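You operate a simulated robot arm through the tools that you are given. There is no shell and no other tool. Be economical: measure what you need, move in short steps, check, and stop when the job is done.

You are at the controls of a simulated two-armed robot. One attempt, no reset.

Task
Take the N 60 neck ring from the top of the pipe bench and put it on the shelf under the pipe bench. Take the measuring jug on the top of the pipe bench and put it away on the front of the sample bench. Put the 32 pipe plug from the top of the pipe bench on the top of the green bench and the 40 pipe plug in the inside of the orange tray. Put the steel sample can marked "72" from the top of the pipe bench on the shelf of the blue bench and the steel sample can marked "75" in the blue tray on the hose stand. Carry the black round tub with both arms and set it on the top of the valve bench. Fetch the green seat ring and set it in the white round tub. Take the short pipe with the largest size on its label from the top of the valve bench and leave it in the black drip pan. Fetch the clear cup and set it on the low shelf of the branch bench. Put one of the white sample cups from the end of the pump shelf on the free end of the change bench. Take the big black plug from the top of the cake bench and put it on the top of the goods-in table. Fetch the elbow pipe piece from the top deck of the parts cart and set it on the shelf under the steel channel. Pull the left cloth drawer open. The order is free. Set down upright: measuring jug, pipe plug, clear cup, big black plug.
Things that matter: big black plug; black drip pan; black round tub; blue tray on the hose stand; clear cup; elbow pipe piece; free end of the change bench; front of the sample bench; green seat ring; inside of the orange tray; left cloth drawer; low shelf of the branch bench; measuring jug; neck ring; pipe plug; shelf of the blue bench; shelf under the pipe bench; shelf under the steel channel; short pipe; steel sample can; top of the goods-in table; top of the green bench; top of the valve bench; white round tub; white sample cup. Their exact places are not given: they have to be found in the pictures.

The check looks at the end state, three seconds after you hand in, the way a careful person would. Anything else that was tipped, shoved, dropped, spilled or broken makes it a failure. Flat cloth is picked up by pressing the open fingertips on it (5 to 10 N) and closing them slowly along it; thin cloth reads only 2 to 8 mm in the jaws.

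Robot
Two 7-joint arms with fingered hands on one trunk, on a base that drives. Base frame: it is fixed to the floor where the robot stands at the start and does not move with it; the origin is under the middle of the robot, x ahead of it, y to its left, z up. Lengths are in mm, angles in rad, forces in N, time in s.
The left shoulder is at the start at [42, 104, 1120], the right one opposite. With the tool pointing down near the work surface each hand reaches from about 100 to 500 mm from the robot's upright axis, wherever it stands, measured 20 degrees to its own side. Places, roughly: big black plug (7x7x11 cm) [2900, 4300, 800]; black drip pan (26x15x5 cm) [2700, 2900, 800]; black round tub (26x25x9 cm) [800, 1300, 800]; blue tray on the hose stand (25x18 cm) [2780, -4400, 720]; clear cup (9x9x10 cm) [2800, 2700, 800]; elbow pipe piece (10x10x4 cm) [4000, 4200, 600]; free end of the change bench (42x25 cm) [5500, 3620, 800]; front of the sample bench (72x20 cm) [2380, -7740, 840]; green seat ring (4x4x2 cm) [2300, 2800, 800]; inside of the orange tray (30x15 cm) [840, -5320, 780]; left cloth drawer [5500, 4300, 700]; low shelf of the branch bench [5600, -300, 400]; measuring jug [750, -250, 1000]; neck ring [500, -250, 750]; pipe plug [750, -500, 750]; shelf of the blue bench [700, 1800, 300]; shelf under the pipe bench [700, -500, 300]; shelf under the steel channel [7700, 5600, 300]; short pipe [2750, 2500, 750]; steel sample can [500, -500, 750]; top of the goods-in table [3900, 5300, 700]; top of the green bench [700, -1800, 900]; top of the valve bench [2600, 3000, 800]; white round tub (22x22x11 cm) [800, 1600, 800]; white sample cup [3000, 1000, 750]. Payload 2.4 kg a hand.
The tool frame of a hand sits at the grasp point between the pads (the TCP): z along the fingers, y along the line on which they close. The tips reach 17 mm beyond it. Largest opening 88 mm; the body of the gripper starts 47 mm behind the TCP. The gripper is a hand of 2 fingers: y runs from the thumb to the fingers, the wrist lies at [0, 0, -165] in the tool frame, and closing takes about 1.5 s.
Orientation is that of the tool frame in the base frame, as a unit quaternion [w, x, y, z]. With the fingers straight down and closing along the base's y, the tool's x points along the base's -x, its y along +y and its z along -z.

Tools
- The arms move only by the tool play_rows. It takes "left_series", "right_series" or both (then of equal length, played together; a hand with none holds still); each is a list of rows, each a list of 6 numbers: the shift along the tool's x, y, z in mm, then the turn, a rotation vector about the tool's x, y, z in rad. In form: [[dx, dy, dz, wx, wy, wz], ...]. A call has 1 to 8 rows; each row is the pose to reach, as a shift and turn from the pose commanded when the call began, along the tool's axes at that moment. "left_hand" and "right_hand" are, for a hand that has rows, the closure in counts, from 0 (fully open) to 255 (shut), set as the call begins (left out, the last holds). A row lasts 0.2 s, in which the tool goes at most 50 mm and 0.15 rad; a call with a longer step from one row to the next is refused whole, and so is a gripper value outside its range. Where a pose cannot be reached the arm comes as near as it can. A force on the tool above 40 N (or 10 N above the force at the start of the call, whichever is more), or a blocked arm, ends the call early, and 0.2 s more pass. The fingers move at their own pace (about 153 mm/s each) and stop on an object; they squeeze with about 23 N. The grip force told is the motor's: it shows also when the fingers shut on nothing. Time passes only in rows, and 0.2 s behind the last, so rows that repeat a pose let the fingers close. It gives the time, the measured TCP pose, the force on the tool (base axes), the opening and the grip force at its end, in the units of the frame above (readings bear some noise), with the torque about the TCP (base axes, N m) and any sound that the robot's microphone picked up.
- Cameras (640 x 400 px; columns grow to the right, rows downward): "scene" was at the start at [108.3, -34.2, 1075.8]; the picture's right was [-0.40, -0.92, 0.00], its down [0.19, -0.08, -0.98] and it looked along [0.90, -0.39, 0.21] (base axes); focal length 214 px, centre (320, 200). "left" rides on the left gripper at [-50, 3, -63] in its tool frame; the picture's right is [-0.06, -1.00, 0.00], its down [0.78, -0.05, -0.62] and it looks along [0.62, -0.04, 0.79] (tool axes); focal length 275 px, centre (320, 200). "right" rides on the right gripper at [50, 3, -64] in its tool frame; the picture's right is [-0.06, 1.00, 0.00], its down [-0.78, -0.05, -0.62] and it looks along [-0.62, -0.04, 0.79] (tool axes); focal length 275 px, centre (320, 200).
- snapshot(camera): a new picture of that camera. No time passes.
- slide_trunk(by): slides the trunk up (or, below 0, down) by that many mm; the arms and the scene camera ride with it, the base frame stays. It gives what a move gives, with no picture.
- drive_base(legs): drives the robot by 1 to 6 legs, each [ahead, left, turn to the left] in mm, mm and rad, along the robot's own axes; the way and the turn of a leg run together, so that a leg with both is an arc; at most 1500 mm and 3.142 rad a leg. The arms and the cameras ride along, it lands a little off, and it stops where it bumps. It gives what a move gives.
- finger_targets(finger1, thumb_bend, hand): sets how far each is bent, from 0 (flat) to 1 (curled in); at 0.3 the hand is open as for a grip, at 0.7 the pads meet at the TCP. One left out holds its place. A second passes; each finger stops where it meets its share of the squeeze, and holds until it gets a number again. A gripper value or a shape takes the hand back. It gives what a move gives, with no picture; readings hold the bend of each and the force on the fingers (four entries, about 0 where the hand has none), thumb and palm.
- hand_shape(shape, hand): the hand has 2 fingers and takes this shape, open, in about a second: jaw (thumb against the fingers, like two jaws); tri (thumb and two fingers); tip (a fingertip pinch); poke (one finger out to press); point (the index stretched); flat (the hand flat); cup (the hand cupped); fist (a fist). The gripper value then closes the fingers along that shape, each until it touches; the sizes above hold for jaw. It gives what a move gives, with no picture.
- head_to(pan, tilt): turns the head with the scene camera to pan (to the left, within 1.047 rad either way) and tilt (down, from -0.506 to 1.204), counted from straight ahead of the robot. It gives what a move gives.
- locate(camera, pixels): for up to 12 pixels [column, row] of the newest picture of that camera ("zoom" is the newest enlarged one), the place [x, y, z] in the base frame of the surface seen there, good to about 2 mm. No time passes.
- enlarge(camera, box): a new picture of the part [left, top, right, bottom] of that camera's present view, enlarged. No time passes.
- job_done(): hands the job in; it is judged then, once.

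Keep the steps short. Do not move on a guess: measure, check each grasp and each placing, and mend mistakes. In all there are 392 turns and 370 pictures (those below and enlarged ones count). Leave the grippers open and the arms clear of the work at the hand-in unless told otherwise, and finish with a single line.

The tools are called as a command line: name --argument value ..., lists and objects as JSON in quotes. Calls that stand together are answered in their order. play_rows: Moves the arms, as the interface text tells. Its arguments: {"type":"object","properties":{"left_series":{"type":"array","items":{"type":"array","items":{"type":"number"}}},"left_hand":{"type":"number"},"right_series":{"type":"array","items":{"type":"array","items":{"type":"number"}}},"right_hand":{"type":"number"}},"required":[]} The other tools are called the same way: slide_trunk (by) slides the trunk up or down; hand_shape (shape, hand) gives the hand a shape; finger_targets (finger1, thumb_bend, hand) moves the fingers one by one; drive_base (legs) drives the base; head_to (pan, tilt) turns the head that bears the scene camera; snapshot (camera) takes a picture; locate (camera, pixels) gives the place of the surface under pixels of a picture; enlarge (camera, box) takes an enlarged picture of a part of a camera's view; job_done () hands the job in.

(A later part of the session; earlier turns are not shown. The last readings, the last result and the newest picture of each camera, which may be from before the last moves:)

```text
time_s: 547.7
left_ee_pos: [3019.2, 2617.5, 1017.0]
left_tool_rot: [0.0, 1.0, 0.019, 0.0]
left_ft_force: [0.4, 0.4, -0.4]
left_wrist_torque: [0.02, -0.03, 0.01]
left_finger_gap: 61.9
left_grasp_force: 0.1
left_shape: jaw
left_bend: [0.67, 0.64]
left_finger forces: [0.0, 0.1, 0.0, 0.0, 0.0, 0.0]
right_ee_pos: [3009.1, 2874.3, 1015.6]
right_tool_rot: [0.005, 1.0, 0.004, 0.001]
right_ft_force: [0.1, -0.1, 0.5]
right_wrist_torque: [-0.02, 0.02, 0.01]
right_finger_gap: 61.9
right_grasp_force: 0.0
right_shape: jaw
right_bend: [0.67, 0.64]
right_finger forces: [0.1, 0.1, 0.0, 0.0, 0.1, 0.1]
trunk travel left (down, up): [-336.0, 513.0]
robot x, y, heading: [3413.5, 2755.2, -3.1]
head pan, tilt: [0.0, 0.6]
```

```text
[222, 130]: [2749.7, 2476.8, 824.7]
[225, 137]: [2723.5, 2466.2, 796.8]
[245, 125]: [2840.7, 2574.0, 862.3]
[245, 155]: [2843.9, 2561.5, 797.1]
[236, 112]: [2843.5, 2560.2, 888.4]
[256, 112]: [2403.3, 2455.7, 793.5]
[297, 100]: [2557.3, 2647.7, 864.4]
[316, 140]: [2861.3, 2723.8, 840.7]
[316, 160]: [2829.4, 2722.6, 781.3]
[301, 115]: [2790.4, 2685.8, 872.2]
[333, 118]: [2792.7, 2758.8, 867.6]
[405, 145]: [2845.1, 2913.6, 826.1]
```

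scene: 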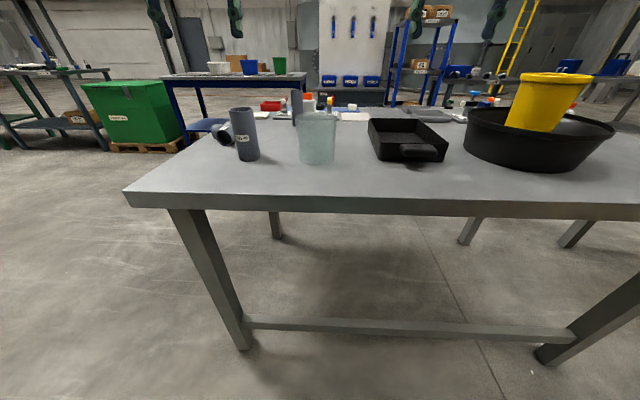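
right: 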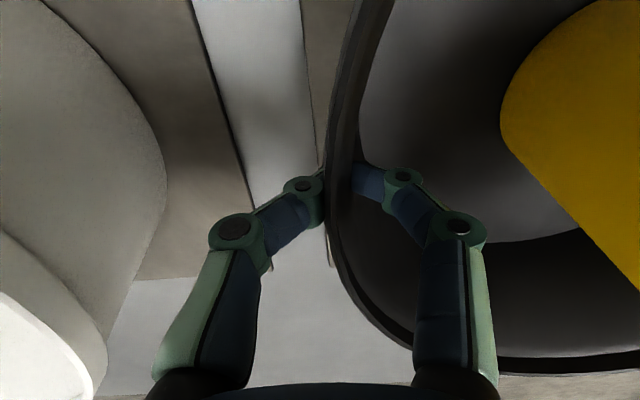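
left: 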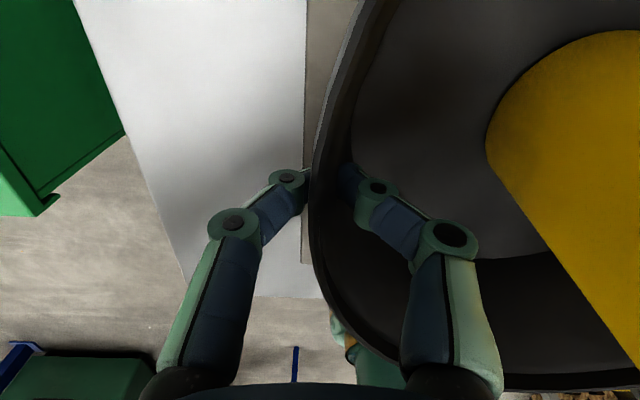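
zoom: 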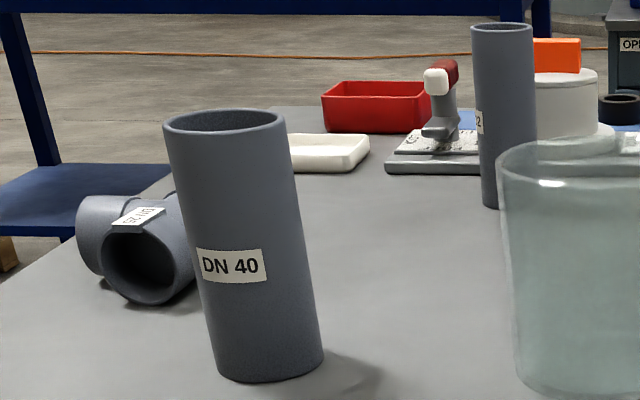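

Largest is DN 40 (the other pipe reads …32; the lying piece is a tee). DN 40 stands at ≈(2816,2565), top 888. I drive so the left hand is above it.

drive_base --legs '[[203, 52, -0.04]]'

head_to --pan 0.35 --tilt 0.6

snapshot --camera "scene"

snapshot --camera "left"

```text
time_s: 549.3
left_ee_pos: [2809.5, 2577.6, 1017.4]
left_tool_rot: [0.0, 1.0, -0.003, 0.001]
left_ft_force: [-0.6, 0.1, 0.2]
left_wrist_torque: [-0.02, 0.01, 0.0]
left_finger_gap: 62.0
left_grasp_force: 0.0
left_shape: jaw
left_bend: [0.67, 0.64]
left_finger forces: [0.0, 0.0, 0.1, 0.0, 0.0, 0.0]
right_ee_pos: [2808.6, 2836.7, 1017.2]
right_tool_rot: [0.005, 1.0, -0.017, 0.002]
right_ft_force: [-0.3, -0.2, 0.6]
right_wrist_torque: [0.01, -0.01, -0.01]
right_finger_gap: 61.9
right_grasp_force: 0.2
right_shape: jaw
right_bend: [0.67, 0.64]
right_finger forces: [0.0, 0.1, 0.0, 0.0, 0.0, 0.0]
trunk travel left (down, up): [-336.0, 513.0]
robot x, y, heading: [3208.9, 2698.5, -3.137]
head pan, tilt: [0.0, 0.6]
```

```text
time_s: 550.1
left_ee_pos: [2808.2, 2578.0, 1017.5]
left_tool_rot: [-0.001, 1.0, -0.002, 0.0]
left_ft_force: [-0.9, -0.2, -0.9]
left_wrist_torque: [0.01, 0.0, -0.02]
left_finger_gap: 61.8
left_grasp_force: 0.1
left_shape: jaw
left_bend: [0.67, 0.64]
left_finger forces: [0.1, 0.0, 0.0, 0.0, 0.0, 0.0]
right_ee_pos: [2810.4, 2836.0, 1017.4]
right_tool_rot: [0.005, 1.0, -0.016, 0.001]
right_ft_force: [-0.1, 0.0, 0.2]
right_wrist_torque: [-0.03, -0.04, 0.01]
right_finger_gap: 62.0
right_grasp_force: 0.1
right_shape: jaw
right_bend: [0.67, 0.64]
right_finger forces: [0.1, 0.0, 0.0, 0.0, 0.0, 0.1]
trunk travel left (down, up): [-336.0, 513.0]
robot x, y, heading: [3207.0, 2701.7, -3.142]
head pan, tilt: [0.351, 0.6]
```

```text
223 pictures are left
```

scene: 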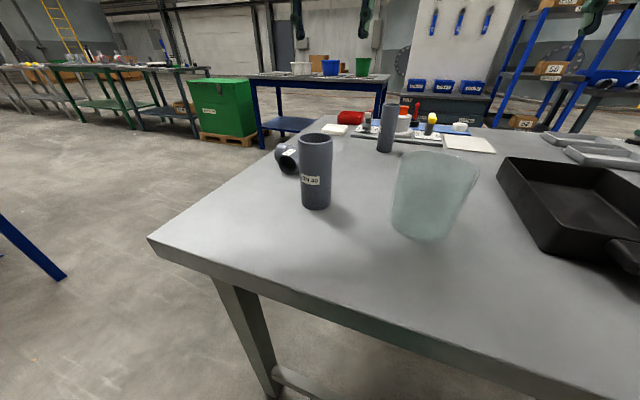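

```text
222 pictures are left
```

left: 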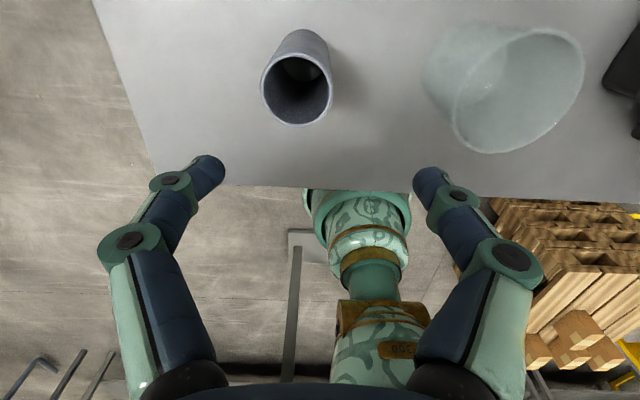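

locate --camera "left" --pixels '[[263, 85], [331, 85], [297, 56], [297, 123], [460, 110], [583, 60], [490, 150], [540, 32]]'

locate --camera "scene" --pixels '[[302, 142], [331, 142], [316, 134], [316, 147], [397, 165], [478, 170], [437, 152], [437, 185], [420, 238], [393, 215], [450, 220]]'

```text
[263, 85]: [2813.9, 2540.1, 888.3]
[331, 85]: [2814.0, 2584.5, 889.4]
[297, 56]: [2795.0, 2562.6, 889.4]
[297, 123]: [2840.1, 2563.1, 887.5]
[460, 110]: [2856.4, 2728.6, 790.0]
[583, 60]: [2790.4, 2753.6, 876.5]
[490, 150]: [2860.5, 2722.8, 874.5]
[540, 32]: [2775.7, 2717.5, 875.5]
```

```text
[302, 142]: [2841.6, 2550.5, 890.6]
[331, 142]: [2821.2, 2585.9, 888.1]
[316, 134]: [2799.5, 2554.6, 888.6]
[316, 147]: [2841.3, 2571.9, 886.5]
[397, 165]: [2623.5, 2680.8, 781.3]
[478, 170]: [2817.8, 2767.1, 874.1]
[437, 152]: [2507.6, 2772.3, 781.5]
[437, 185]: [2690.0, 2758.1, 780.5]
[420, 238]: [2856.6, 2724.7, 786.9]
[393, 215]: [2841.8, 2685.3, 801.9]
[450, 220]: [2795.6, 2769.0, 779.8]
```

Pipe rim centre (2817,2562), 46 mm. Cup rim centre ≈(2818,2722), R≈44. I lower the left hand on the pipe and close.

play_rows --left_series '[[4, 8, 30, 0, 0, 0], [9, 16, 60, 0, 0, 0], [9, 16, 95, 0, 0, 0], [9, 16, 125, 0, 0, 0], [9, 16, 150, 0, 0, 0]]'

play_rows --left_series '[[0, 0, 0, 0, 0, 0], [0, 0, 0, 0, 0, 0], [0, 0, 0, 0, 0, 0], [0, 0, 0, 0, 0, 0], [0, 0, 0, 0, 0, 0], [0, 0, -30, 0, 0, 0], [0, 0, -75, 0, 0, 0], [0, 0, -115, 0, 0, 0]]' --left_hand 255

snapshot --camera "left"

```text
time_s: 551.4
left_ee_pos: [2817.7, 2562.7, 866.3]
left_tool_rot: [0.0, 1.0, -0.002, 0.0]
left_ft_force: [-0.2, -0.1, 0.2]
left_wrist_torque: [0.03, 0.03, 0.0]
left_finger_gap: 61.9
left_grasp_force: 0.0
left_shape: jaw
left_bend: [0.67, 0.64]
left_finger forces: [0.0, 0.0, 0.0, 0.0, 0.0, 0.0]
right_ee_pos: [2808.8, 2835.9, 1016.8]
right_tool_rot: [0.006, 1.0, -0.017, 0.001]
right_ft_force: [0.0, -0.3, -0.4]
right_wrist_torque: [0.01, 0.0, 0.03]
right_finger_gap: 62.1
right_grasp_force: 0.1
right_shape: jaw
right_bend: [0.67, 0.64]
right_finger forces: [0.1, 0.0, 0.0, 0.0, 0.0, 0.0]
trunk travel left (down, up): [-336.0, 513.0]
robot x, y, heading: [3209.3, 2699.9, -3.144]
head pan, tilt: [0.351, 0.6]
```

```text
time_s: 553.1
left_ee_pos: [2817.6, 2559.7, 980.8]
left_tool_rot: [0.001, 1.0, -0.002, 0.001]
left_ft_force: [-0.2, -0.2, -0.4]
left_wrist_torque: [-0.01, 0.0, 0.03]
left_finger_gap: 42.9
left_grasp_force: 22.9
left_shape: jaw
left_bend: [0.73, 0.7]
left_finger forces: [20.8, 0.0, 0.0, 0.0, 20.8, 0.0]
right_ee_pos: [2809.8, 2837.1, 1016.3]
right_tool_rot: [0.006, 1.0, -0.016, 0.001]
right_ft_force: [0.3, 1.0, 0.0]
right_wrist_torque: [0.01, -0.01, 0.03]
right_finger_gap: 62.0
right_grasp_force: 0.0
right_shape: jaw
right_bend: [0.67, 0.64]
right_finger forces: [0.0, 0.0, 0.0, 0.0, 0.0, 0.1]
trunk travel left (down, up): [-336.0, 513.0]
robot x, y, heading: [3212.3, 2700.5, -3.138]
head pan, tilt: [0.351, 0.6]
```

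```text
221 pictures are left
```

left: 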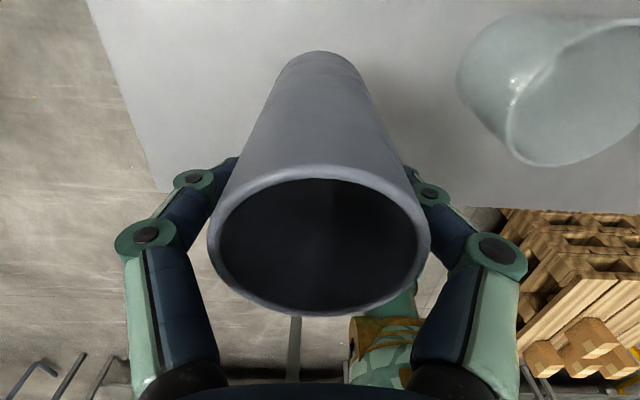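

Held. I raise both hands 60 mm and drive 385 mm right so the pipe comes over the drip pan.

play_rows --left_series '[[0, 0, -30, 0, 0, 0], [0, 0, -60, 0, 0, 0]]' --right_series '[[0, 0, -30, 0, 0, 0], [0, 0, -70, 0, 0, 0]]'

drive_base --legs '[[0, -385, 0]]'

snapshot --camera "scene"

locate --camera "scene" --pixels '[[320, 200], [280, 200], [350, 200], [300, 170], [260, 230], [330, 240]]'

```text
time_s: 553.8
left_ee_pos: [2818.1, 2563.5, 1043.5]
left_tool_rot: [0.0, 1.0, -0.002, 0.0]
left_ft_force: [-0.5, 0.4, -0.9]
left_wrist_torque: [-0.01, 0.0, 0.03]
left_finger_gap: 42.6
left_grasp_force: 23.7
left_shape: jaw
left_bend: [0.73, 0.7]
left_finger forces: [20.8, 0.0, 0.0, 0.0, 20.8, 0.1]
right_ee_pos: [2809.3, 2836.7, 1087.7]
right_tool_rot: [0.005, 1.0, -0.016, 0.001]
right_ft_force: [0.1, 0.1, 0.5]
right_wrist_torque: [0.0, -0.02, 0.01]
right_finger_gap: 61.7
right_grasp_force: 0.1
right_shape: jaw
right_bend: [0.67, 0.64]
right_finger forces: [0.1, 0.0, 0.0, 0.0, 0.1, 0.1]
trunk travel left (down, up): [-336.0, 513.0]
robot x, y, heading: [3212.3, 2703.2, -3.136]
head pan, tilt: [0.351, 0.6]
```

```text
time_s: 556.2
left_ee_pos: [2815.7, 2947.9, 1042.3]
left_tool_rot: [0.0, 1.0, -0.001, 0.0]
left_ft_force: [0.7, 0.9, -1.2]
left_wrist_torque: [-0.04, 0.0, -0.01]
left_finger_gap: 42.5
left_grasp_force: 22.6
left_shape: jaw
left_bend: [0.73, 0.7]
left_finger forces: [20.8, 0.0, 0.1, 0.0, 20.8, 0.0]
right_ee_pos: [2805.8, 3220.3, 1086.6]
right_tool_rot: [0.005, 1.0, -0.016, 0.0]
right_ft_force: [-0.4, 1.3, 0.3]
right_wrist_torque: [0.05, -0.02, -0.03]
right_finger_gap: 62.1
right_grasp_force: 0.0
right_shape: jaw
right_bend: [0.67, 0.64]
right_finger forces: [0.0, 0.0, 0.0, 0.1, 0.1, 0.0]
trunk travel left (down, up): [-336.0, 513.0]
robot x, y, heading: [3209.3, 3088.0, -3.138]
head pan, tilt: [0.351, 0.6]
```

```text
220 pictures are left
```

scene: 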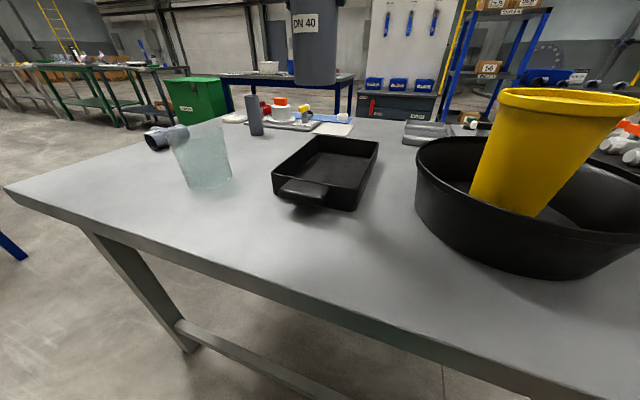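

```text
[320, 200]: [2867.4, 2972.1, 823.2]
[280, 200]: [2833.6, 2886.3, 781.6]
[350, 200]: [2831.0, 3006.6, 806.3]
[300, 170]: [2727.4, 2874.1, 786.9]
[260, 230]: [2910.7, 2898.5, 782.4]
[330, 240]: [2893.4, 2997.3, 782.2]
```

locate --camera "scene" --pixels '[[330, 165], [320, 178], [345, 160], [335, 150], [274, 170], [315, 138], [377, 143], [350, 183], [305, 185]]'

```text
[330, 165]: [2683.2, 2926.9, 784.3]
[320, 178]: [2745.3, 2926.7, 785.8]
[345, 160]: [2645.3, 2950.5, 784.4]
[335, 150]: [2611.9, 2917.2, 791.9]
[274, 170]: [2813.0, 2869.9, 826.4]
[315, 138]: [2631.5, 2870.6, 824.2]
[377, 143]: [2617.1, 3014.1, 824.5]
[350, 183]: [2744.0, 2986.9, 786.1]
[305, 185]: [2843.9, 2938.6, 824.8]
```

Pan interior ≈ x 2620–2840, y 2875–3010, floor 785. I drive 75 ahead and lower the pipe upright into its middle.

drive_base --legs '[[75, 0, 0]]'

play_rows --left_series '[[0, 3, 40, 0, 0, 0], [0, 5, 80, 0, 0, 0], [0, 5, 120, 0, 0, 0], [0, 5, 150, 0, 0, 0], [0, 5, 165, 0, 0, 0], [0, 5, 170, 0, 0, 0]]'

snapshot --camera "scene"

```text
time_s: 557.2
left_ee_pos: [2776.4, 2948.4, 1043.5]
left_tool_rot: [0.001, 1.0, -0.002, 0.0]
left_ft_force: [-0.5, 0.0, -0.7]
left_wrist_torque: [-0.02, 0.02, 0.02]
left_finger_gap: 42.3
left_grasp_force: 23.1
left_shape: jaw
left_bend: [0.73, 0.7]
left_finger forces: [20.8, 0.0, 0.0, 0.0, 20.7, 0.1]
right_ee_pos: [2765.7, 3219.8, 1085.7]
right_tool_rot: [0.005, 1.0, -0.016, 0.002]
right_ft_force: [0.6, -0.2, 0.2]
right_wrist_torque: [-0.01, -0.03, -0.01]
right_finger_gap: 61.8
right_grasp_force: 0.0
right_shape: jaw
right_bend: [0.67, 0.64]
right_finger forces: [0.0, 0.0, 0.1, 0.0, 0.0, 0.1]
trunk travel left (down, up): [-336.0, 513.0]
robot x, y, heading: [3165.1, 3086.7, -3.137]
head pan, tilt: [0.351, 0.6]
stopped in leg 1: the robot was blocked; the commanded pose is now the measured one
```

```text
time_s: 558.6
left_ee_pos: [2776.7, 2942.4, 872.1]
left_tool_rot: [0.001, 1.0, -0.002, 0.001]
left_ft_force: [0.1, 0.0, -1.0]
left_wrist_torque: [0.0, 0.0, 0.03]
left_finger_gap: 42.5
left_grasp_force: 22.6
left_shape: jaw
left_bend: [0.73, 0.7]
left_finger forces: [20.7, 0.1, 0.1, 0.0, 20.8, 0.1]
right_ee_pos: [2766.9, 3220.1, 1087.4]
right_tool_rot: [0.004, 1.0, -0.016, 0.002]
right_ft_force: [0.1, 0.0, 0.0]
right_wrist_torque: [-0.01, 0.03, -0.03]
right_finger_gap: 61.9
right_grasp_force: 0.1
right_shape: jaw
right_bend: [0.67, 0.64]
right_finger forces: [0.1, 0.0, 0.0, 0.0, 0.1, 0.1]
trunk travel left (down, up): [-336.0, 513.0]
robot x, y, heading: [3163.7, 3087.5, -3.138]
head pan, tilt: [0.351, 0.6]
```

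```text
219 pictures are left
```

scene: 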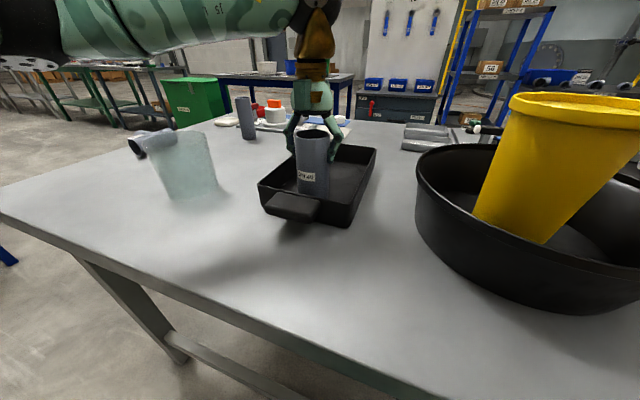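

The pipe is inside the pan. I lower to contact.

play_rows --left_series '[[0, 0, 2, 0, 0, 0], [0, 0, 4, 0, 0, 0], [0, 0, 5.5, 0, 0, 0]]'

```text
time_s: 559.4
left_ee_pos: [2777.0, 2942.2, 868.1]
left_tool_rot: [0.0, 1.0, -0.002, -0.001]
left_ft_force: [-1.2, -0.3, 17.9]
left_wrist_torque: [0.02, -0.03, 0.01]
left_finger_gap: 42.1
left_grasp_force: 22.7
left_shape: jaw
left_bend: [0.73, 0.7]
left_finger forces: [24.0, 0.1, 0.0, 0.0, 23.3, 0.0]
right_ee_pos: [2767.6, 3220.8, 1086.5]
right_tool_rot: [0.005, 1.0, -0.015, 0.001]
right_ft_force: [0.0, 0.4, 0.2]
right_wrist_torque: [0.0, -0.01, 0.01]
right_finger_gap: 62.0
right_grasp_force: 0.0
right_shape: jaw
right_bend: [0.67, 0.64]
right_finger forces: [0.0, 0.0, 0.1, 0.0, 0.0, 0.0]
trunk travel left (down, up): [-336.0, 513.0]
robot x, y, heading: [3167.7, 3088.9, -3.139]
head pan, tilt: [0.351, 0.6]
```

Contact. I release and raise.

play_rows --left_series '[[0, 0, -2, 0, 0, 0], [0, 0, -2, 0, 0, 0], [0, 0, -2, 0, 0, 0], [0, 0, -2, 0, 0, 0], [0, 0, -35, 0, 0, 0], [0, 0, -80, 0, 0, 0], [0, 0, -120, 0, 0, 0], [0, 0, -160, 0, 0, 0]]' --left_hand 75

snapshot --camera "scene"

```text
time_s: 561.2
left_ee_pos: [2776.9, 2943.1, 1028.5]
left_tool_rot: [0.001, 1.0, 0.0, 0.001]
left_ft_force: [0.0, -0.4, 0.6]
left_wrist_torque: [-0.01, 0.01, 0.0]
left_finger_gap: 61.9
left_grasp_force: 0.1
left_shape: jaw
left_bend: [0.67, 0.64]
left_finger forces: [0.0, 0.0, 0.1, 0.0, 0.0, 0.0]
right_ee_pos: [2766.7, 3220.4, 1086.3]
right_tool_rot: [0.005, 1.0, -0.016, 0.002]
right_ft_force: [-0.2, 0.7, -0.5]
right_wrist_torque: [0.0, 0.06, -0.01]
right_finger_gap: 61.8
right_grasp_force: 0.0
right_shape: jaw
right_bend: [0.67, 0.64]
right_finger forces: [0.0, 0.0, 0.0, 0.0, 0.0, 0.1]
trunk travel left (down, up): [-336.0, 513.0]
robot x, y, heading: [3171.0, 3085.6, -3.133]
head pan, tilt: [0.351, 0.6]
```

```text
218 pictures are left
```

scene: 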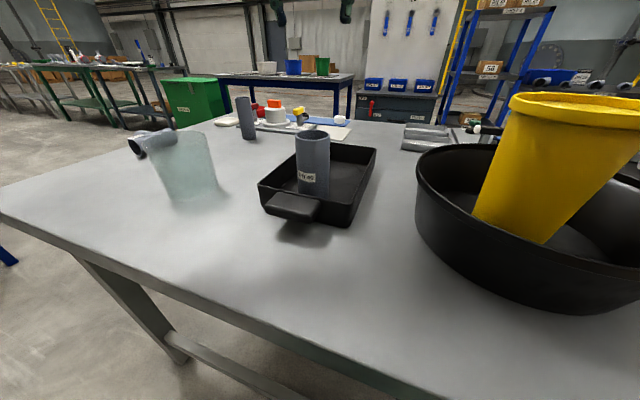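

The DN 40 pipe stands in the drip pan. Next the clear cup: I bring the right hand above its north wall (rim pinch), by driving back 51 and left 454.

drive_base --legs '[[-51, 0, -0.008], [0, 452, 0]]'

play_rows --right_series '[[0, 0, 40, 0, 0, 0], [0, 0, 80, 0, 0, 0], [0, 0, 110, 0, 0, 0]]'

snapshot --camera "right"

```text
time_s: 564.4
left_ee_pos: [2826.7, 2499.3, 1028.9]
left_tool_rot: [0.001, 1.0, -0.006, 0.001]
left_ft_force: [-0.2, -0.5, -0.1]
left_wrist_torque: [-0.04, -0.01, -0.01]
left_finger_gap: 62.1
left_grasp_force: 0.1
left_shape: jaw
left_bend: [0.67, 0.64]
left_finger forces: [0.0, 0.0, 0.0, 0.0, 0.0, 0.0]
right_ee_pos: [2817.1, 2777.2, 1086.9]
right_tool_rot: [0.005, 1.0, -0.02, 0.002]
right_ft_force: [0.3, 0.8, 0.5]
right_wrist_torque: [-0.01, 0.02, 0.02]
right_finger_gap: 62.0
right_grasp_force: 0.2
right_shape: jaw
right_bend: [0.67, 0.64]
right_finger forces: [0.0, 0.0, 0.0, 0.0, 0.1, 0.0]
trunk travel left (down, up): [-336.0, 513.0]
robot x, y, heading: [3213.9, 2643.1, 3.142]
head pan, tilt: [0.351, 0.6]
```

```text
time_s: 565.2
left_ee_pos: [2825.9, 2499.9, 1028.0]
left_tool_rot: [0.0, 1.0, -0.005, 0.001]
left_ft_force: [-0.7, -0.4, -0.3]
left_wrist_torque: [0.0, -0.01, 0.03]
left_finger_gap: 61.6
left_grasp_force: 0.1
left_shape: jaw
left_bend: [0.67, 0.64]
left_finger forces: [0.0, 0.0, 0.0, 0.0, 0.1, 0.1]
right_ee_pos: [2818.0, 2775.8, 975.4]
right_tool_rot: [0.005, 1.0, -0.019, 0.002]
right_ft_force: [0.1, -0.9, 0.2]
right_wrist_torque: [-0.02, 0.02, 0.01]
right_finger_gap: 61.8
right_grasp_force: 0.2
right_shape: jaw
right_bend: [0.67, 0.64]
right_finger forces: [0.1, 0.1, 0.0, 0.1, 0.0, 0.0]
trunk travel left (down, up): [-336.0, 513.0]
robot x, y, heading: [3216.9, 2639.3, 3.14]
head pan, tilt: [0.351, 0.6]
```

```text
217 pictures are left
```

right: 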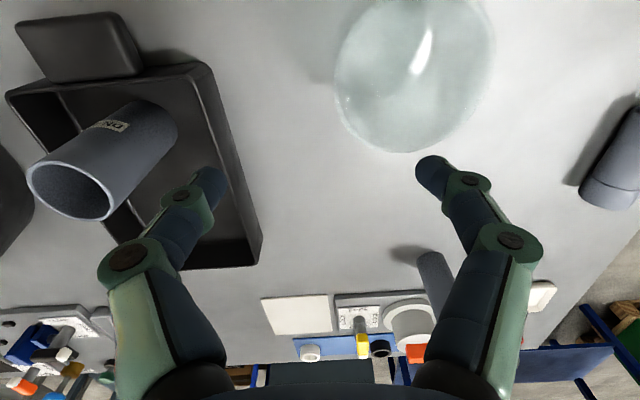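

locate --camera "right" --pixels '[[338, 80], [342, 105], [350, 125], [380, 145], [410, 150], [450, 135], [480, 105], [493, 50]]'

```text
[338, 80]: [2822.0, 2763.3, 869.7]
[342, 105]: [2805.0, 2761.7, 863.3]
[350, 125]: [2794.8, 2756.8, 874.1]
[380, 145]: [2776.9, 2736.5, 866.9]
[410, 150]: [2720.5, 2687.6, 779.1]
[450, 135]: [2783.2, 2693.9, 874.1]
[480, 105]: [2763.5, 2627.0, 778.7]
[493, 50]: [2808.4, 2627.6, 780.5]
```

North wall at (2818,2763). I shift 13 mm and lower over the rim, then close.

play_rows --right_series '[[0, 7, 20, 0, 0, 0], [0, 13.5, 45, 0, 0, 0], [0, 13.5, 80, 0, 0, 0], [0, 13.5, 105, 0, 0, 0], [0, 13.5, 113, 0, 0, 0]]'

snapshot --camera "right"

```text
time_s: 566.4
left_ee_pos: [2825.3, 2500.1, 1028.1]
left_tool_rot: [0.0, 1.0, -0.005, 0.001]
left_ft_force: [-0.5, 0.2, -0.4]
left_wrist_torque: [-0.02, -0.04, 0.0]
left_finger_gap: 62.0
left_grasp_force: 0.0
left_shape: jaw
left_bend: [0.67, 0.64]
left_finger forces: [0.0, 0.0, 0.1, 0.0, 0.0, 0.0]
right_ee_pos: [2818.4, 2764.0, 865.9]
right_tool_rot: [0.006, 1.0, -0.019, 0.001]
right_ft_force: [1.0, 0.6, 0.1]
right_wrist_torque: [0.01, 0.01, 0.01]
right_finger_gap: 61.6
right_grasp_force: 0.0
right_shape: jaw
right_bend: [0.67, 0.64]
right_finger forces: [0.0, 0.1, 0.0, 0.0, 0.0, 0.0]
right hand out of reach, approached as far as the arm can: row 5
trunk travel left (down, up): [-336.0, 513.0]
robot x, y, heading: [3219.2, 2640.9, 3.138]
head pan, tilt: [0.351, 0.6]
```

```text
216 pictures are left
```

right: 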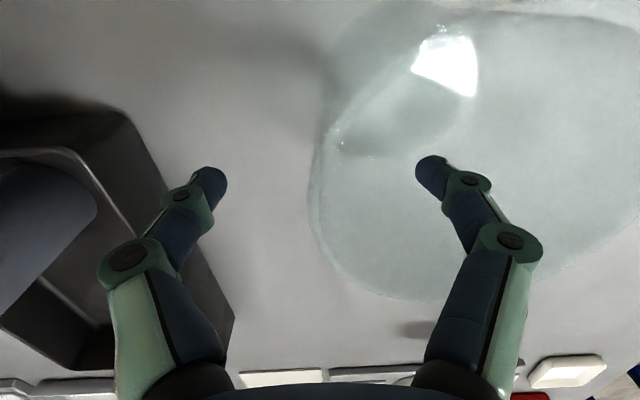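

One finger inside, one outside. I close and lift gently.

play_rows --right_series '[[0, 0, 0, 0, 0, 0], [0, 0, 0, 0, 0, 0], [0, 0, 0, 0, 0, 0], [0, 0, 0, 0, 0, 0], [0, 0, 0, 0, 0, 0], [0, 0, 0, 0, 0, 0], [0, 0, -15, 0, 0, 0], [0, 0, -40, 0, 0, 0]]' --right_hand 255

snapshot --camera "right"

head_to --pan 0 --tilt 0.5

snapshot --camera "scene"

```text
time_s: 568.2
left_ee_pos: [2826.6, 2499.5, 1028.4]
left_tool_rot: [0.0, 1.0, -0.005, 0.001]
left_ft_force: [0.2, -0.4, -0.2]
left_wrist_torque: [0.0, -0.01, 0.01]
left_finger_gap: 61.9
left_grasp_force: 0.1
left_shape: jaw
left_bend: [0.67, 0.64]
left_finger forces: [0.0, 0.1, 0.0, 0.0, 0.0, 0.0]
right_ee_pos: [2818.6, 2764.0, 906.7]
right_tool_rot: [0.005, 1.0, -0.019, 0.001]
right_ft_force: [-0.1, -0.1, -1.2]
right_wrist_torque: [0.04, -0.02, -0.01]
right_finger_gap: 0.1
right_grasp_force: 22.9
right_shape: jaw
right_bend: [0.67, 0.71]
right_finger forces: [22.8, 0.1, 0.0, 0.1, 21.8, 0.1]
trunk travel left (down, up): [-336.0, 513.0]
robot x, y, heading: [3217.7, 2639.4, 3.139]
head pan, tilt: [0.351, 0.6]
```

```text
215 pictures are left
```

right: 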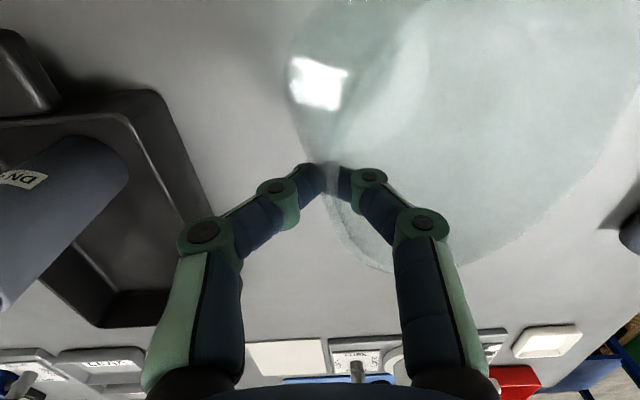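

```text
time_s: 569.0
left_ee_pos: [2825.0, 2500.2, 1028.6]
left_tool_rot: [0.0, 1.0, -0.006, 0.001]
left_ft_force: [0.2, -0.6, -0.5]
left_wrist_torque: [0.01, 0.0, 0.02]
left_finger_gap: 61.7
left_grasp_force: 0.0
left_shape: jaw
left_bend: [0.67, 0.64]
left_finger forces: [0.0, 0.1, 0.1, 0.1, 0.0, 0.0]
right_ee_pos: [2818.7, 2764.6, 906.6]
right_tool_rot: [0.005, 1.0, -0.019, 0.002]
right_ft_force: [-0.4, 0.6, -0.8]
right_wrist_torque: [0.04, 0.0, -0.02]
right_finger_gap: 0.0
right_grasp_force: 22.6
right_shape: jaw
right_bend: [0.67, 0.71]
right_finger forces: [22.8, 0.1, 0.0, 0.0, 21.8, 0.0]
trunk travel left (down, up): [-336.0, 513.0]
robot x, y, heading: [3214.3, 2641.3, 3.142]
head pan, tilt: [0.0, 0.499]
```

```text
214 pictures are left
```

scene: 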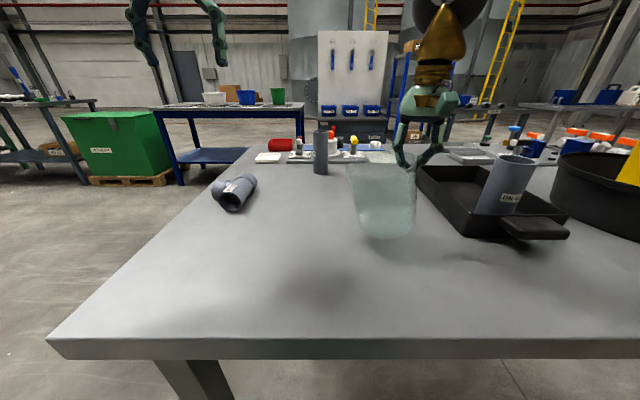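

The cup hangs level. I raise it, back off, turn south and approach the pump shelf with the white cups.

play_rows --right_series '[[0, 0, -25, 0, 0, 0], [0, 0, -60, 0, 0, 0], [0, 0, -90, 0, 0, 0]]'

drive_base --legs '[[-220, 0, 0], [0, 0, 1.571], [850, 0, 0]]'

head_to --pan -0.2 --tilt 0.35

snapshot --camera "scene"

```text
time_s: 569.9
left_ee_pos: [2825.8, 2499.5, 1029.1]
left_tool_rot: [0.0, 1.0, -0.006, 0.001]
left_ft_force: [0.0, 0.4, 0.1]
left_wrist_torque: [0.02, 0.0, -0.01]
left_finger_gap: 61.9
left_grasp_force: 0.1
left_shape: jaw
left_bend: [0.67, 0.64]
left_finger forces: [0.1, 0.1, 0.0, 0.0, 0.1, 0.0]
right_ee_pos: [2819.1, 2766.1, 995.5]
right_tool_rot: [0.005, 1.0, -0.019, 0.002]
right_ft_force: [0.5, -0.3, -0.3]
right_wrist_torque: [0.0, -0.01, -0.03]
right_finger_gap: 0.0
right_grasp_force: 23.3
right_shape: jaw
right_bend: [0.65, 0.72]
right_finger forces: [23.1, 0.1, 0.0, 0.0, 22.0, 0.0]
trunk travel left (down, up): [-336.0, 513.0]
robot x, y, heading: [3217.5, 2642.0, 3.137]
head pan, tilt: [0.0, 0.499]
```

```text
time_s: 579.6
left_ee_pos: [3574.4, 1377.3, 1028.6]
left_tool_rot: [-0.001, 0.716, 0.698, 0.0]
left_ft_force: [-0.3, -0.2, -0.6]
left_wrist_torque: [-0.01, 0.03, -0.01]
left_finger_gap: 61.9
left_grasp_force: 0.0
left_shape: jaw
left_bend: [0.67, 0.64]
left_finger forces: [0.0, 0.0, 0.0, 0.0, 0.1, 0.1]
right_ee_pos: [3308.9, 1375.4, 995.9]
right_tool_rot: [0.003, 0.726, 0.688, 0.004]
right_ft_force: [0.2, 0.6, -1.6]
right_wrist_torque: [0.02, 0.02, -0.02]
right_finger_gap: 0.0
right_grasp_force: 23.4
right_shape: jaw
right_bend: [0.65, 0.72]
right_finger forces: [22.3, 0.0, 0.0, 0.0, 22.0, 0.0]
trunk travel left (down, up): [-336.0, 513.0]
robot x, y, heading: [3442.6, 1772.0, -1.587]
head pan, tilt: [0.0, 0.499]
```

```text
time_s: 580.3
left_ee_pos: [3572.6, 1379.4, 1029.3]
left_tool_rot: [-0.001, 0.716, 0.698, 0.001]
left_ft_force: [-0.2, -0.2, 0.3]
left_wrist_torque: [0.01, 0.0, -0.01]
left_finger_gap: 61.9
left_grasp_force: 0.0
left_shape: jaw
left_bend: [0.67, 0.64]
left_finger forces: [0.1, 0.1, 0.1, 0.0, 0.1, 0.1]
right_ee_pos: [3308.6, 1375.6, 996.4]
right_tool_rot: [0.002, 0.726, 0.688, 0.005]
right_ft_force: [-0.3, 0.1, -1.1]
right_wrist_torque: [0.0, 0.02, 0.01]
right_finger_gap: 0.0
right_grasp_force: 23.1
right_shape: jaw
right_bend: [0.65, 0.72]
right_finger forces: [22.1, 0.0, 0.0, 0.0, 22.0, 0.0]
trunk travel left (down, up): [-336.0, 513.0]
robot x, y, heading: [3440.3, 1771.5, -1.589]
head pan, tilt: [-0.201, 0.351]
```

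```text
213 pictures are left
```

scene: 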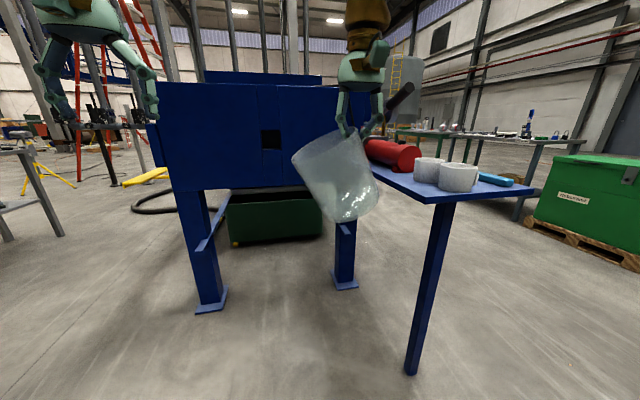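

The clear cup has tilted in the pinch during the drive. I look closely.

enlarge --camera "scene" --box '[260, 60, 420, 240]'

snapshot --camera "right"

```text
2.22 times, centred on (340, 150) of scene
```

zoom: 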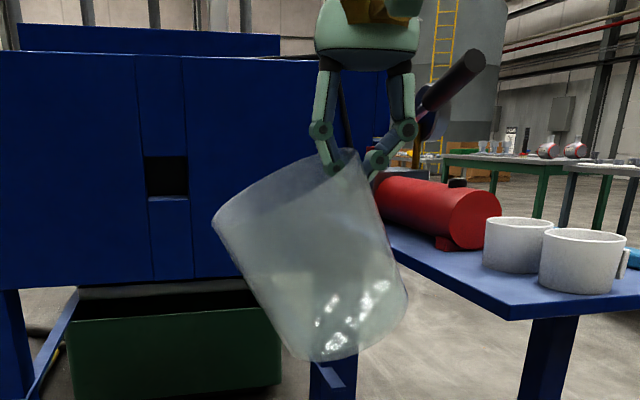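

```text
211 pictures are left
```

right: 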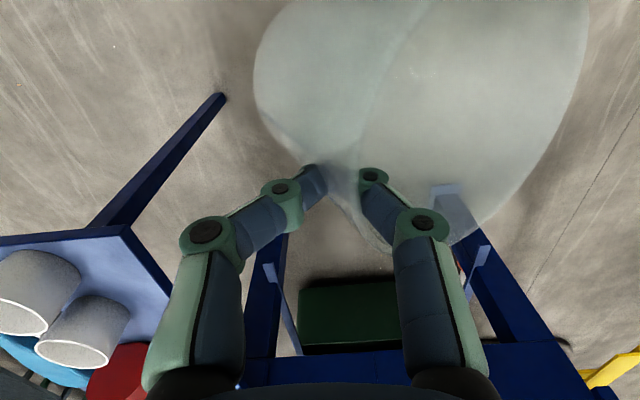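

The cup hangs tilted ~25° but firmly; pressing its lower edge on a flat surface will right it again. I continue and measure the white sample cups.

locate --camera "zoom" --pixels '[[582, 292], [582, 232], [541, 245], [625, 245], [515, 272], [515, 218], [486, 240], [510, 315], [640, 295], [400, 245], [440, 240], [325, 358]]'

```text
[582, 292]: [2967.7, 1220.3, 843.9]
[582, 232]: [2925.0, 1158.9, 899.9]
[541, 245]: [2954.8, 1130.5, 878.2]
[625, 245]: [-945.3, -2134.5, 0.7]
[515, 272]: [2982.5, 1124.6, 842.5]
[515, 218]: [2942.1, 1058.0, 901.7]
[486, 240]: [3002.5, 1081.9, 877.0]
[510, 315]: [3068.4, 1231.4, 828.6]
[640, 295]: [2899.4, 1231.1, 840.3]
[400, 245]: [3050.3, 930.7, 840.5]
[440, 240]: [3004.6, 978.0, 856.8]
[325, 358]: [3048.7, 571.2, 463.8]
```

White cups: A centre ≈(2945,1185), B ≈(2965,1090), shelf z≈840, east edge x≈3068. I'll take one from the east side facing west with the left hand: turn here, then strafe.

drive_base --legs '[[0, 0, -1.553], [0, 360, 0]]'

head_to --pan 0.35 --tilt 0.55

snapshot --camera "scene"

snapshot --camera "left"

```text
time_s: 586.4
left_ee_pos: [3053.8, 1269.5, 1028.2]
left_tool_rot: [0.0, 1.0, 0.002, 0.001]
left_ft_force: [-0.5, -0.4, -0.3]
left_wrist_torque: [-0.01, 0.02, -0.01]
left_finger_gap: 62.0
left_grasp_force: 0.1
left_shape: jaw
left_bend: [0.67, 0.64]
left_finger forces: [0.0, 0.0, 0.0, 0.0, 0.0, 0.0]
right_ee_pos: [3043.3, 1532.0, 994.9]
right_tool_rot: [0.005, 1.0, -0.012, 0.002]
right_ft_force: [-0.5, 0.1, -0.2]
right_wrist_torque: [0.02, -0.01, 0.01]
right_finger_gap: 0.1
right_grasp_force: 22.8
right_shape: jaw
right_bend: [0.65, 0.73]
right_finger forces: [22.3, 0.0, 0.1, 0.0, 22.1, 0.0]
trunk travel left (down, up): [-336.0, 513.0]
robot x, y, heading: [3439.8, 1411.0, -3.13]
head pan, tilt: [-0.201, 0.351]
```

```text
time_s: 587.4
left_ee_pos: [3054.8, 1269.2, 1027.3]
left_tool_rot: [0.0, 1.0, 0.003, 0.0]
left_ft_force: [0.6, 0.0, -0.2]
left_wrist_torque: [0.0, 0.0, 0.03]
left_finger_gap: 61.9
left_grasp_force: 0.1
left_shape: jaw
left_bend: [0.67, 0.64]
left_finger forces: [0.0, 0.0, 0.0, 0.0, 0.0, 0.0]
right_ee_pos: [3043.4, 1533.6, 996.0]
right_tool_rot: [0.005, 1.0, -0.012, 0.001]
right_ft_force: [-0.9, 0.7, -0.4]
right_wrist_torque: [0.01, 0.02, -0.02]
right_finger_gap: 0.0
right_grasp_force: 23.1
right_shape: jaw
right_bend: [0.65, 0.73]
right_finger forces: [22.4, 0.1, 0.0, 0.0, 22.1, 0.0]
trunk travel left (down, up): [-336.0, 513.0]
robot x, y, heading: [3445.8, 1413.7, -3.13]
head pan, tilt: [0.351, 0.55]
```

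```text
210 pictures are left
```

scene: 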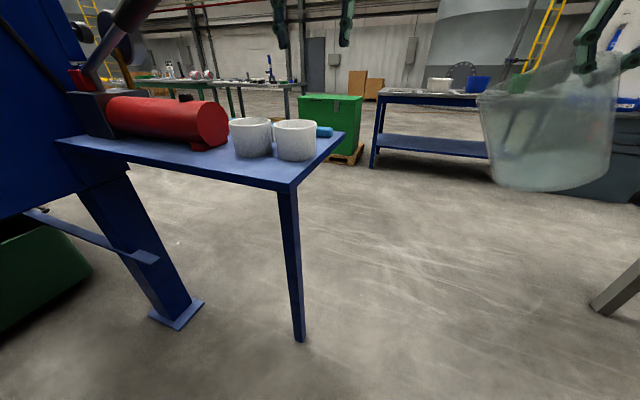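

```text
209 pictures are left
```

left: 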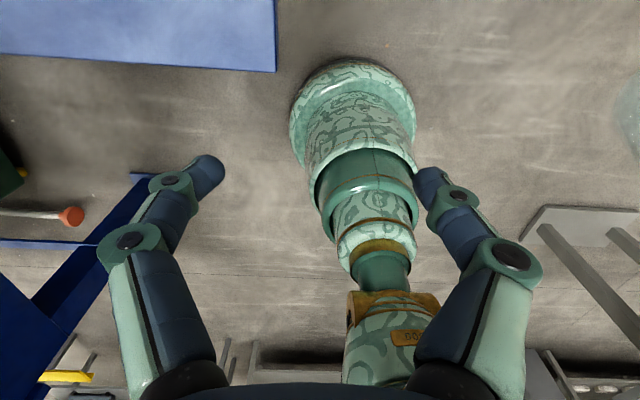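

locate --camera "scene" --pixels '[[295, 158], [295, 131], [276, 140], [316, 140], [250, 156], [250, 127], [296, 122], [343, 132], [290, 190], [205, 130], [323, 132]]'

enlarge --camera "scene" --box '[180, 90, 360, 200]'

```text
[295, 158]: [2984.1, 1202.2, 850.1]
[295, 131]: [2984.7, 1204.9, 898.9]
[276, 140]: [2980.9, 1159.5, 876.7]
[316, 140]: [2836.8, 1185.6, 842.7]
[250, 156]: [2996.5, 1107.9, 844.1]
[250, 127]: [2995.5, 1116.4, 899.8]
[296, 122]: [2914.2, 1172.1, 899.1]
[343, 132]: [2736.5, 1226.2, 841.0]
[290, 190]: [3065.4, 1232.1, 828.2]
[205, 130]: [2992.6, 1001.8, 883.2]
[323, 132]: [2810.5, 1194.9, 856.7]
```

```text
3.56 times, centred on (270, 145) of scene
```

zoom: 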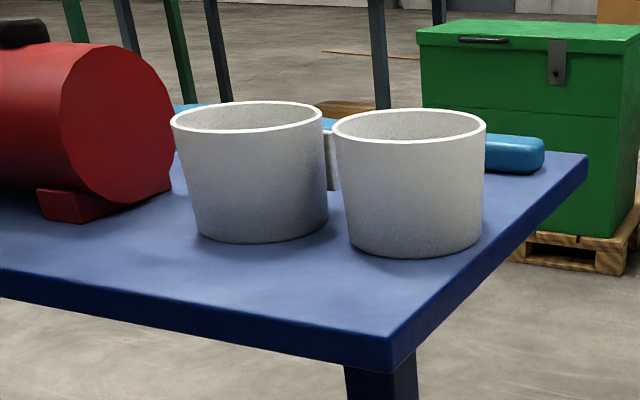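

Cup A: centre (2949,1188), rim 78 mm at z≈900, neighbour cup to its south. I grip it along a diagonal (yaw 0.785). Drive 106 ahead and 81 left, then open and yaw.

drive_base --legs '[[106, 82, -0.01]]'

play_rows --left_series '[[0, 0, 5, 0, 0, 0.13], [0, 0, 10, 0, 0, 0.26], [0, 0, 20, 0, 0, 0.39], [0, 0, 30, 0, 0, 0.52], [0, 0, 40, 0, 0, 0.65], [0, 0, 50, 0, 0, 0.785]]' --left_hand 0

snapshot --camera "left"

```text
time_s: 588.7
left_ee_pos: [2949.4, 1189.9, 1028.9]
left_tool_rot: [0.0, 1.0, -0.001, 0.001]
left_ft_force: [0.6, 0.4, -0.4]
left_wrist_torque: [-0.01, 0.0, 0.02]
left_finger_gap: 61.9
left_grasp_force: 0.0
left_shape: jaw
left_bend: [0.67, 0.64]
left_finger forces: [0.1, 0.0, 0.0, 0.1, 0.0, 0.0]
right_ee_pos: [2938.0, 1453.8, 995.2]
right_tool_rot: [0.005, 1.0, -0.015, 0.002]
right_ft_force: [0.0, 0.3, 0.0]
right_wrist_torque: [0.05, -0.01, 0.02]
right_finger_gap: 0.0
right_grasp_force: 22.5
right_shape: jaw
right_bend: [0.65, 0.73]
right_finger forces: [22.4, 0.0, 0.0, 0.0, 22.1, 0.0]
trunk travel left (down, up): [-336.0, 513.0]
robot x, y, heading: [3337.9, 1330.1, -3.131]
head pan, tilt: [0.351, 0.55]
```

```text
time_s: 590.1
left_ee_pos: [2948.2, 1189.5, 978.4]
left_tool_rot: [0.0, 0.923, -0.384, 0.001]
left_ft_force: [-0.2, -0.2, 0.2]
left_wrist_torque: [0.0, 0.02, -0.02]
left_finger_gap: 87.9
left_grasp_force: 0.1
left_shape: jaw
left_bend: [0.3, 0.3]
left_finger forces: [0.1, 0.0, 0.0, 0.0, 0.0, 0.0]
right_ee_pos: [2939.0, 1453.6, 995.4]
right_tool_rot: [0.005, 1.0, -0.015, 0.002]
right_ft_force: [0.0, 0.3, -2.2]
right_wrist_torque: [0.05, -0.03, -0.02]
right_finger_gap: 0.3
right_grasp_force: 22.9
right_shape: jaw
right_bend: [0.65, 0.73]
right_finger forces: [22.4, 0.0, 0.0, 0.1, 22.1, 0.0]
trunk travel left (down, up): [-336.0, 513.0]
robot x, y, heading: [3340.2, 1330.6, -3.131]
head pan, tilt: [0.351, 0.55]
```

```text
207 pictures are left
```

left: 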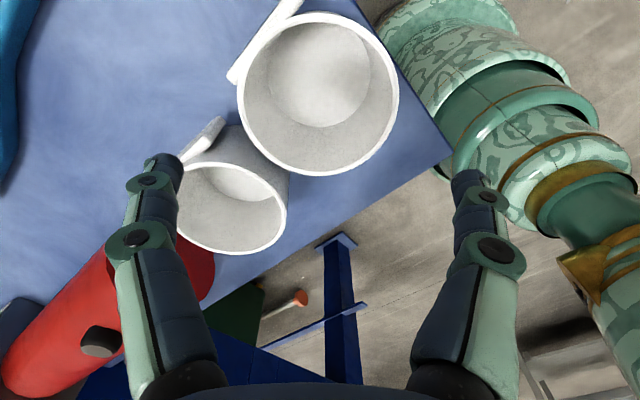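

locate --camera "left" --pixels '[[242, 95], [396, 90], [320, 16], [320, 171], [260, 45], [290, 10], [205, 140], [190, 165], [284, 210], [225, 250]]'

```text
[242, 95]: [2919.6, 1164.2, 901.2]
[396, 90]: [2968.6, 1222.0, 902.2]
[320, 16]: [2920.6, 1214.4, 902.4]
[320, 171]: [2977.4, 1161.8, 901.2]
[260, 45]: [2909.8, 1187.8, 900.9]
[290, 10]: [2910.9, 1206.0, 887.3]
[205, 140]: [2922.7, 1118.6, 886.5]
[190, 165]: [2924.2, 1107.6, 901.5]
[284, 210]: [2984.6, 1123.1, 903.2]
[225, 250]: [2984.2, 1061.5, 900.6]
```

Cup A centre (2946.5,1190.5), handle on the west side; the diagonal grip clears both cups. I go down to z≈880 and close.

play_rows --left_series '[[0, 0, 35, 0, 0, 0], [0, -1, 65, 0, 0, 0], [0, -1, 88, 0, 0, 0], [0, -1, 98, 0, 0, 0]]'

play_rows --left_series '[[0, 0, 0, 0, 0, 0], [0, 0, 0, 0, 0, 0], [0, 0, 0, 0, 0, 0], [0, 0, 0, 0, 0, 0], [0, 0, 0, 0, 0, 0], [0, 0, -20, 0, 0, 0], [0, 0, -60, 0, 0, 0], [0, 0, -100, 0, 0, 0]]' --left_hand 255

snapshot --camera "left"

snapshot --camera "scene"

```text
time_s: 591.1
left_ee_pos: [2949.8, 1190.0, 881.6]
left_tool_rot: [0.0, 0.924, -0.383, -0.003]
left_ft_force: [-1.1, 3.1, 21.5]
left_wrist_torque: [0.02, -0.08, 0.08]
left_finger_gap: 87.2
left_grasp_force: 0.1
left_shape: jaw
left_bend: [0.28, 0.29]
left_finger forces: [7.9, 0.1, 0.0, 0.1, 11.1, 0.1]
right_ee_pos: [2940.0, 1454.8, 996.8]
right_tool_rot: [0.005, 1.0, -0.015, 0.0]
right_ft_force: [0.2, 0.1, -0.7]
right_wrist_torque: [0.04, -0.01, -0.02]
right_finger_gap: 0.1
right_grasp_force: 22.5
right_shape: jaw
right_bend: [0.65, 0.73]
right_finger forces: [22.4, 0.1, 0.1, 0.0, 22.1, 0.0]
trunk travel left (down, up): [-336.0, 513.0]
robot x, y, heading: [3339.6, 1332.7, -3.136]
head pan, tilt: [0.351, 0.55]
```

```text
time_s: 592.9
left_ee_pos: [2947.7, 1190.2, 981.8]
left_tool_rot: [0.001, 0.924, -0.383, 0.0]
left_ft_force: [0.0, -0.2, 0.0]
left_wrist_torque: [-0.03, 0.0, 0.03]
left_finger_gap: 62.3
left_grasp_force: 23.0
left_shape: jaw
left_bend: [0.71, 0.64]
left_finger forces: [37.5, 0.0, 0.1, 0.0, 36.9, 0.0]
right_ee_pos: [2939.7, 1454.1, 995.3]
right_tool_rot: [0.005, 1.0, -0.013, 0.002]
right_ft_force: [0.0, -0.2, -0.5]
right_wrist_torque: [-0.01, 0.01, 0.0]
right_finger_gap: 0.0
right_grasp_force: 23.0
right_shape: jaw
right_bend: [0.65, 0.73]
right_finger forces: [22.5, 0.0, 0.0, 0.0, 22.0, 0.0]
trunk travel left (down, up): [-336.0, 513.0]
robot x, y, heading: [3340.4, 1335.1, -3.136]
head pan, tilt: [0.351, 0.55]
```

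```text
206 pictures are left
```

left: 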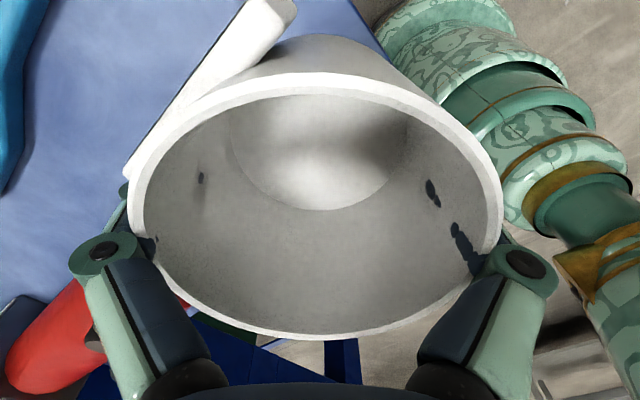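

```text
205 pictures are left
```

scene: 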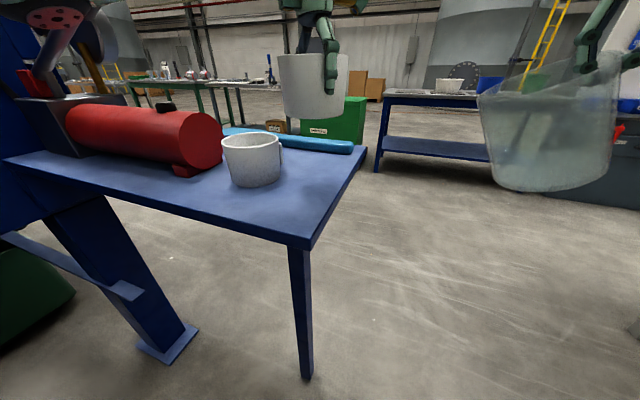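

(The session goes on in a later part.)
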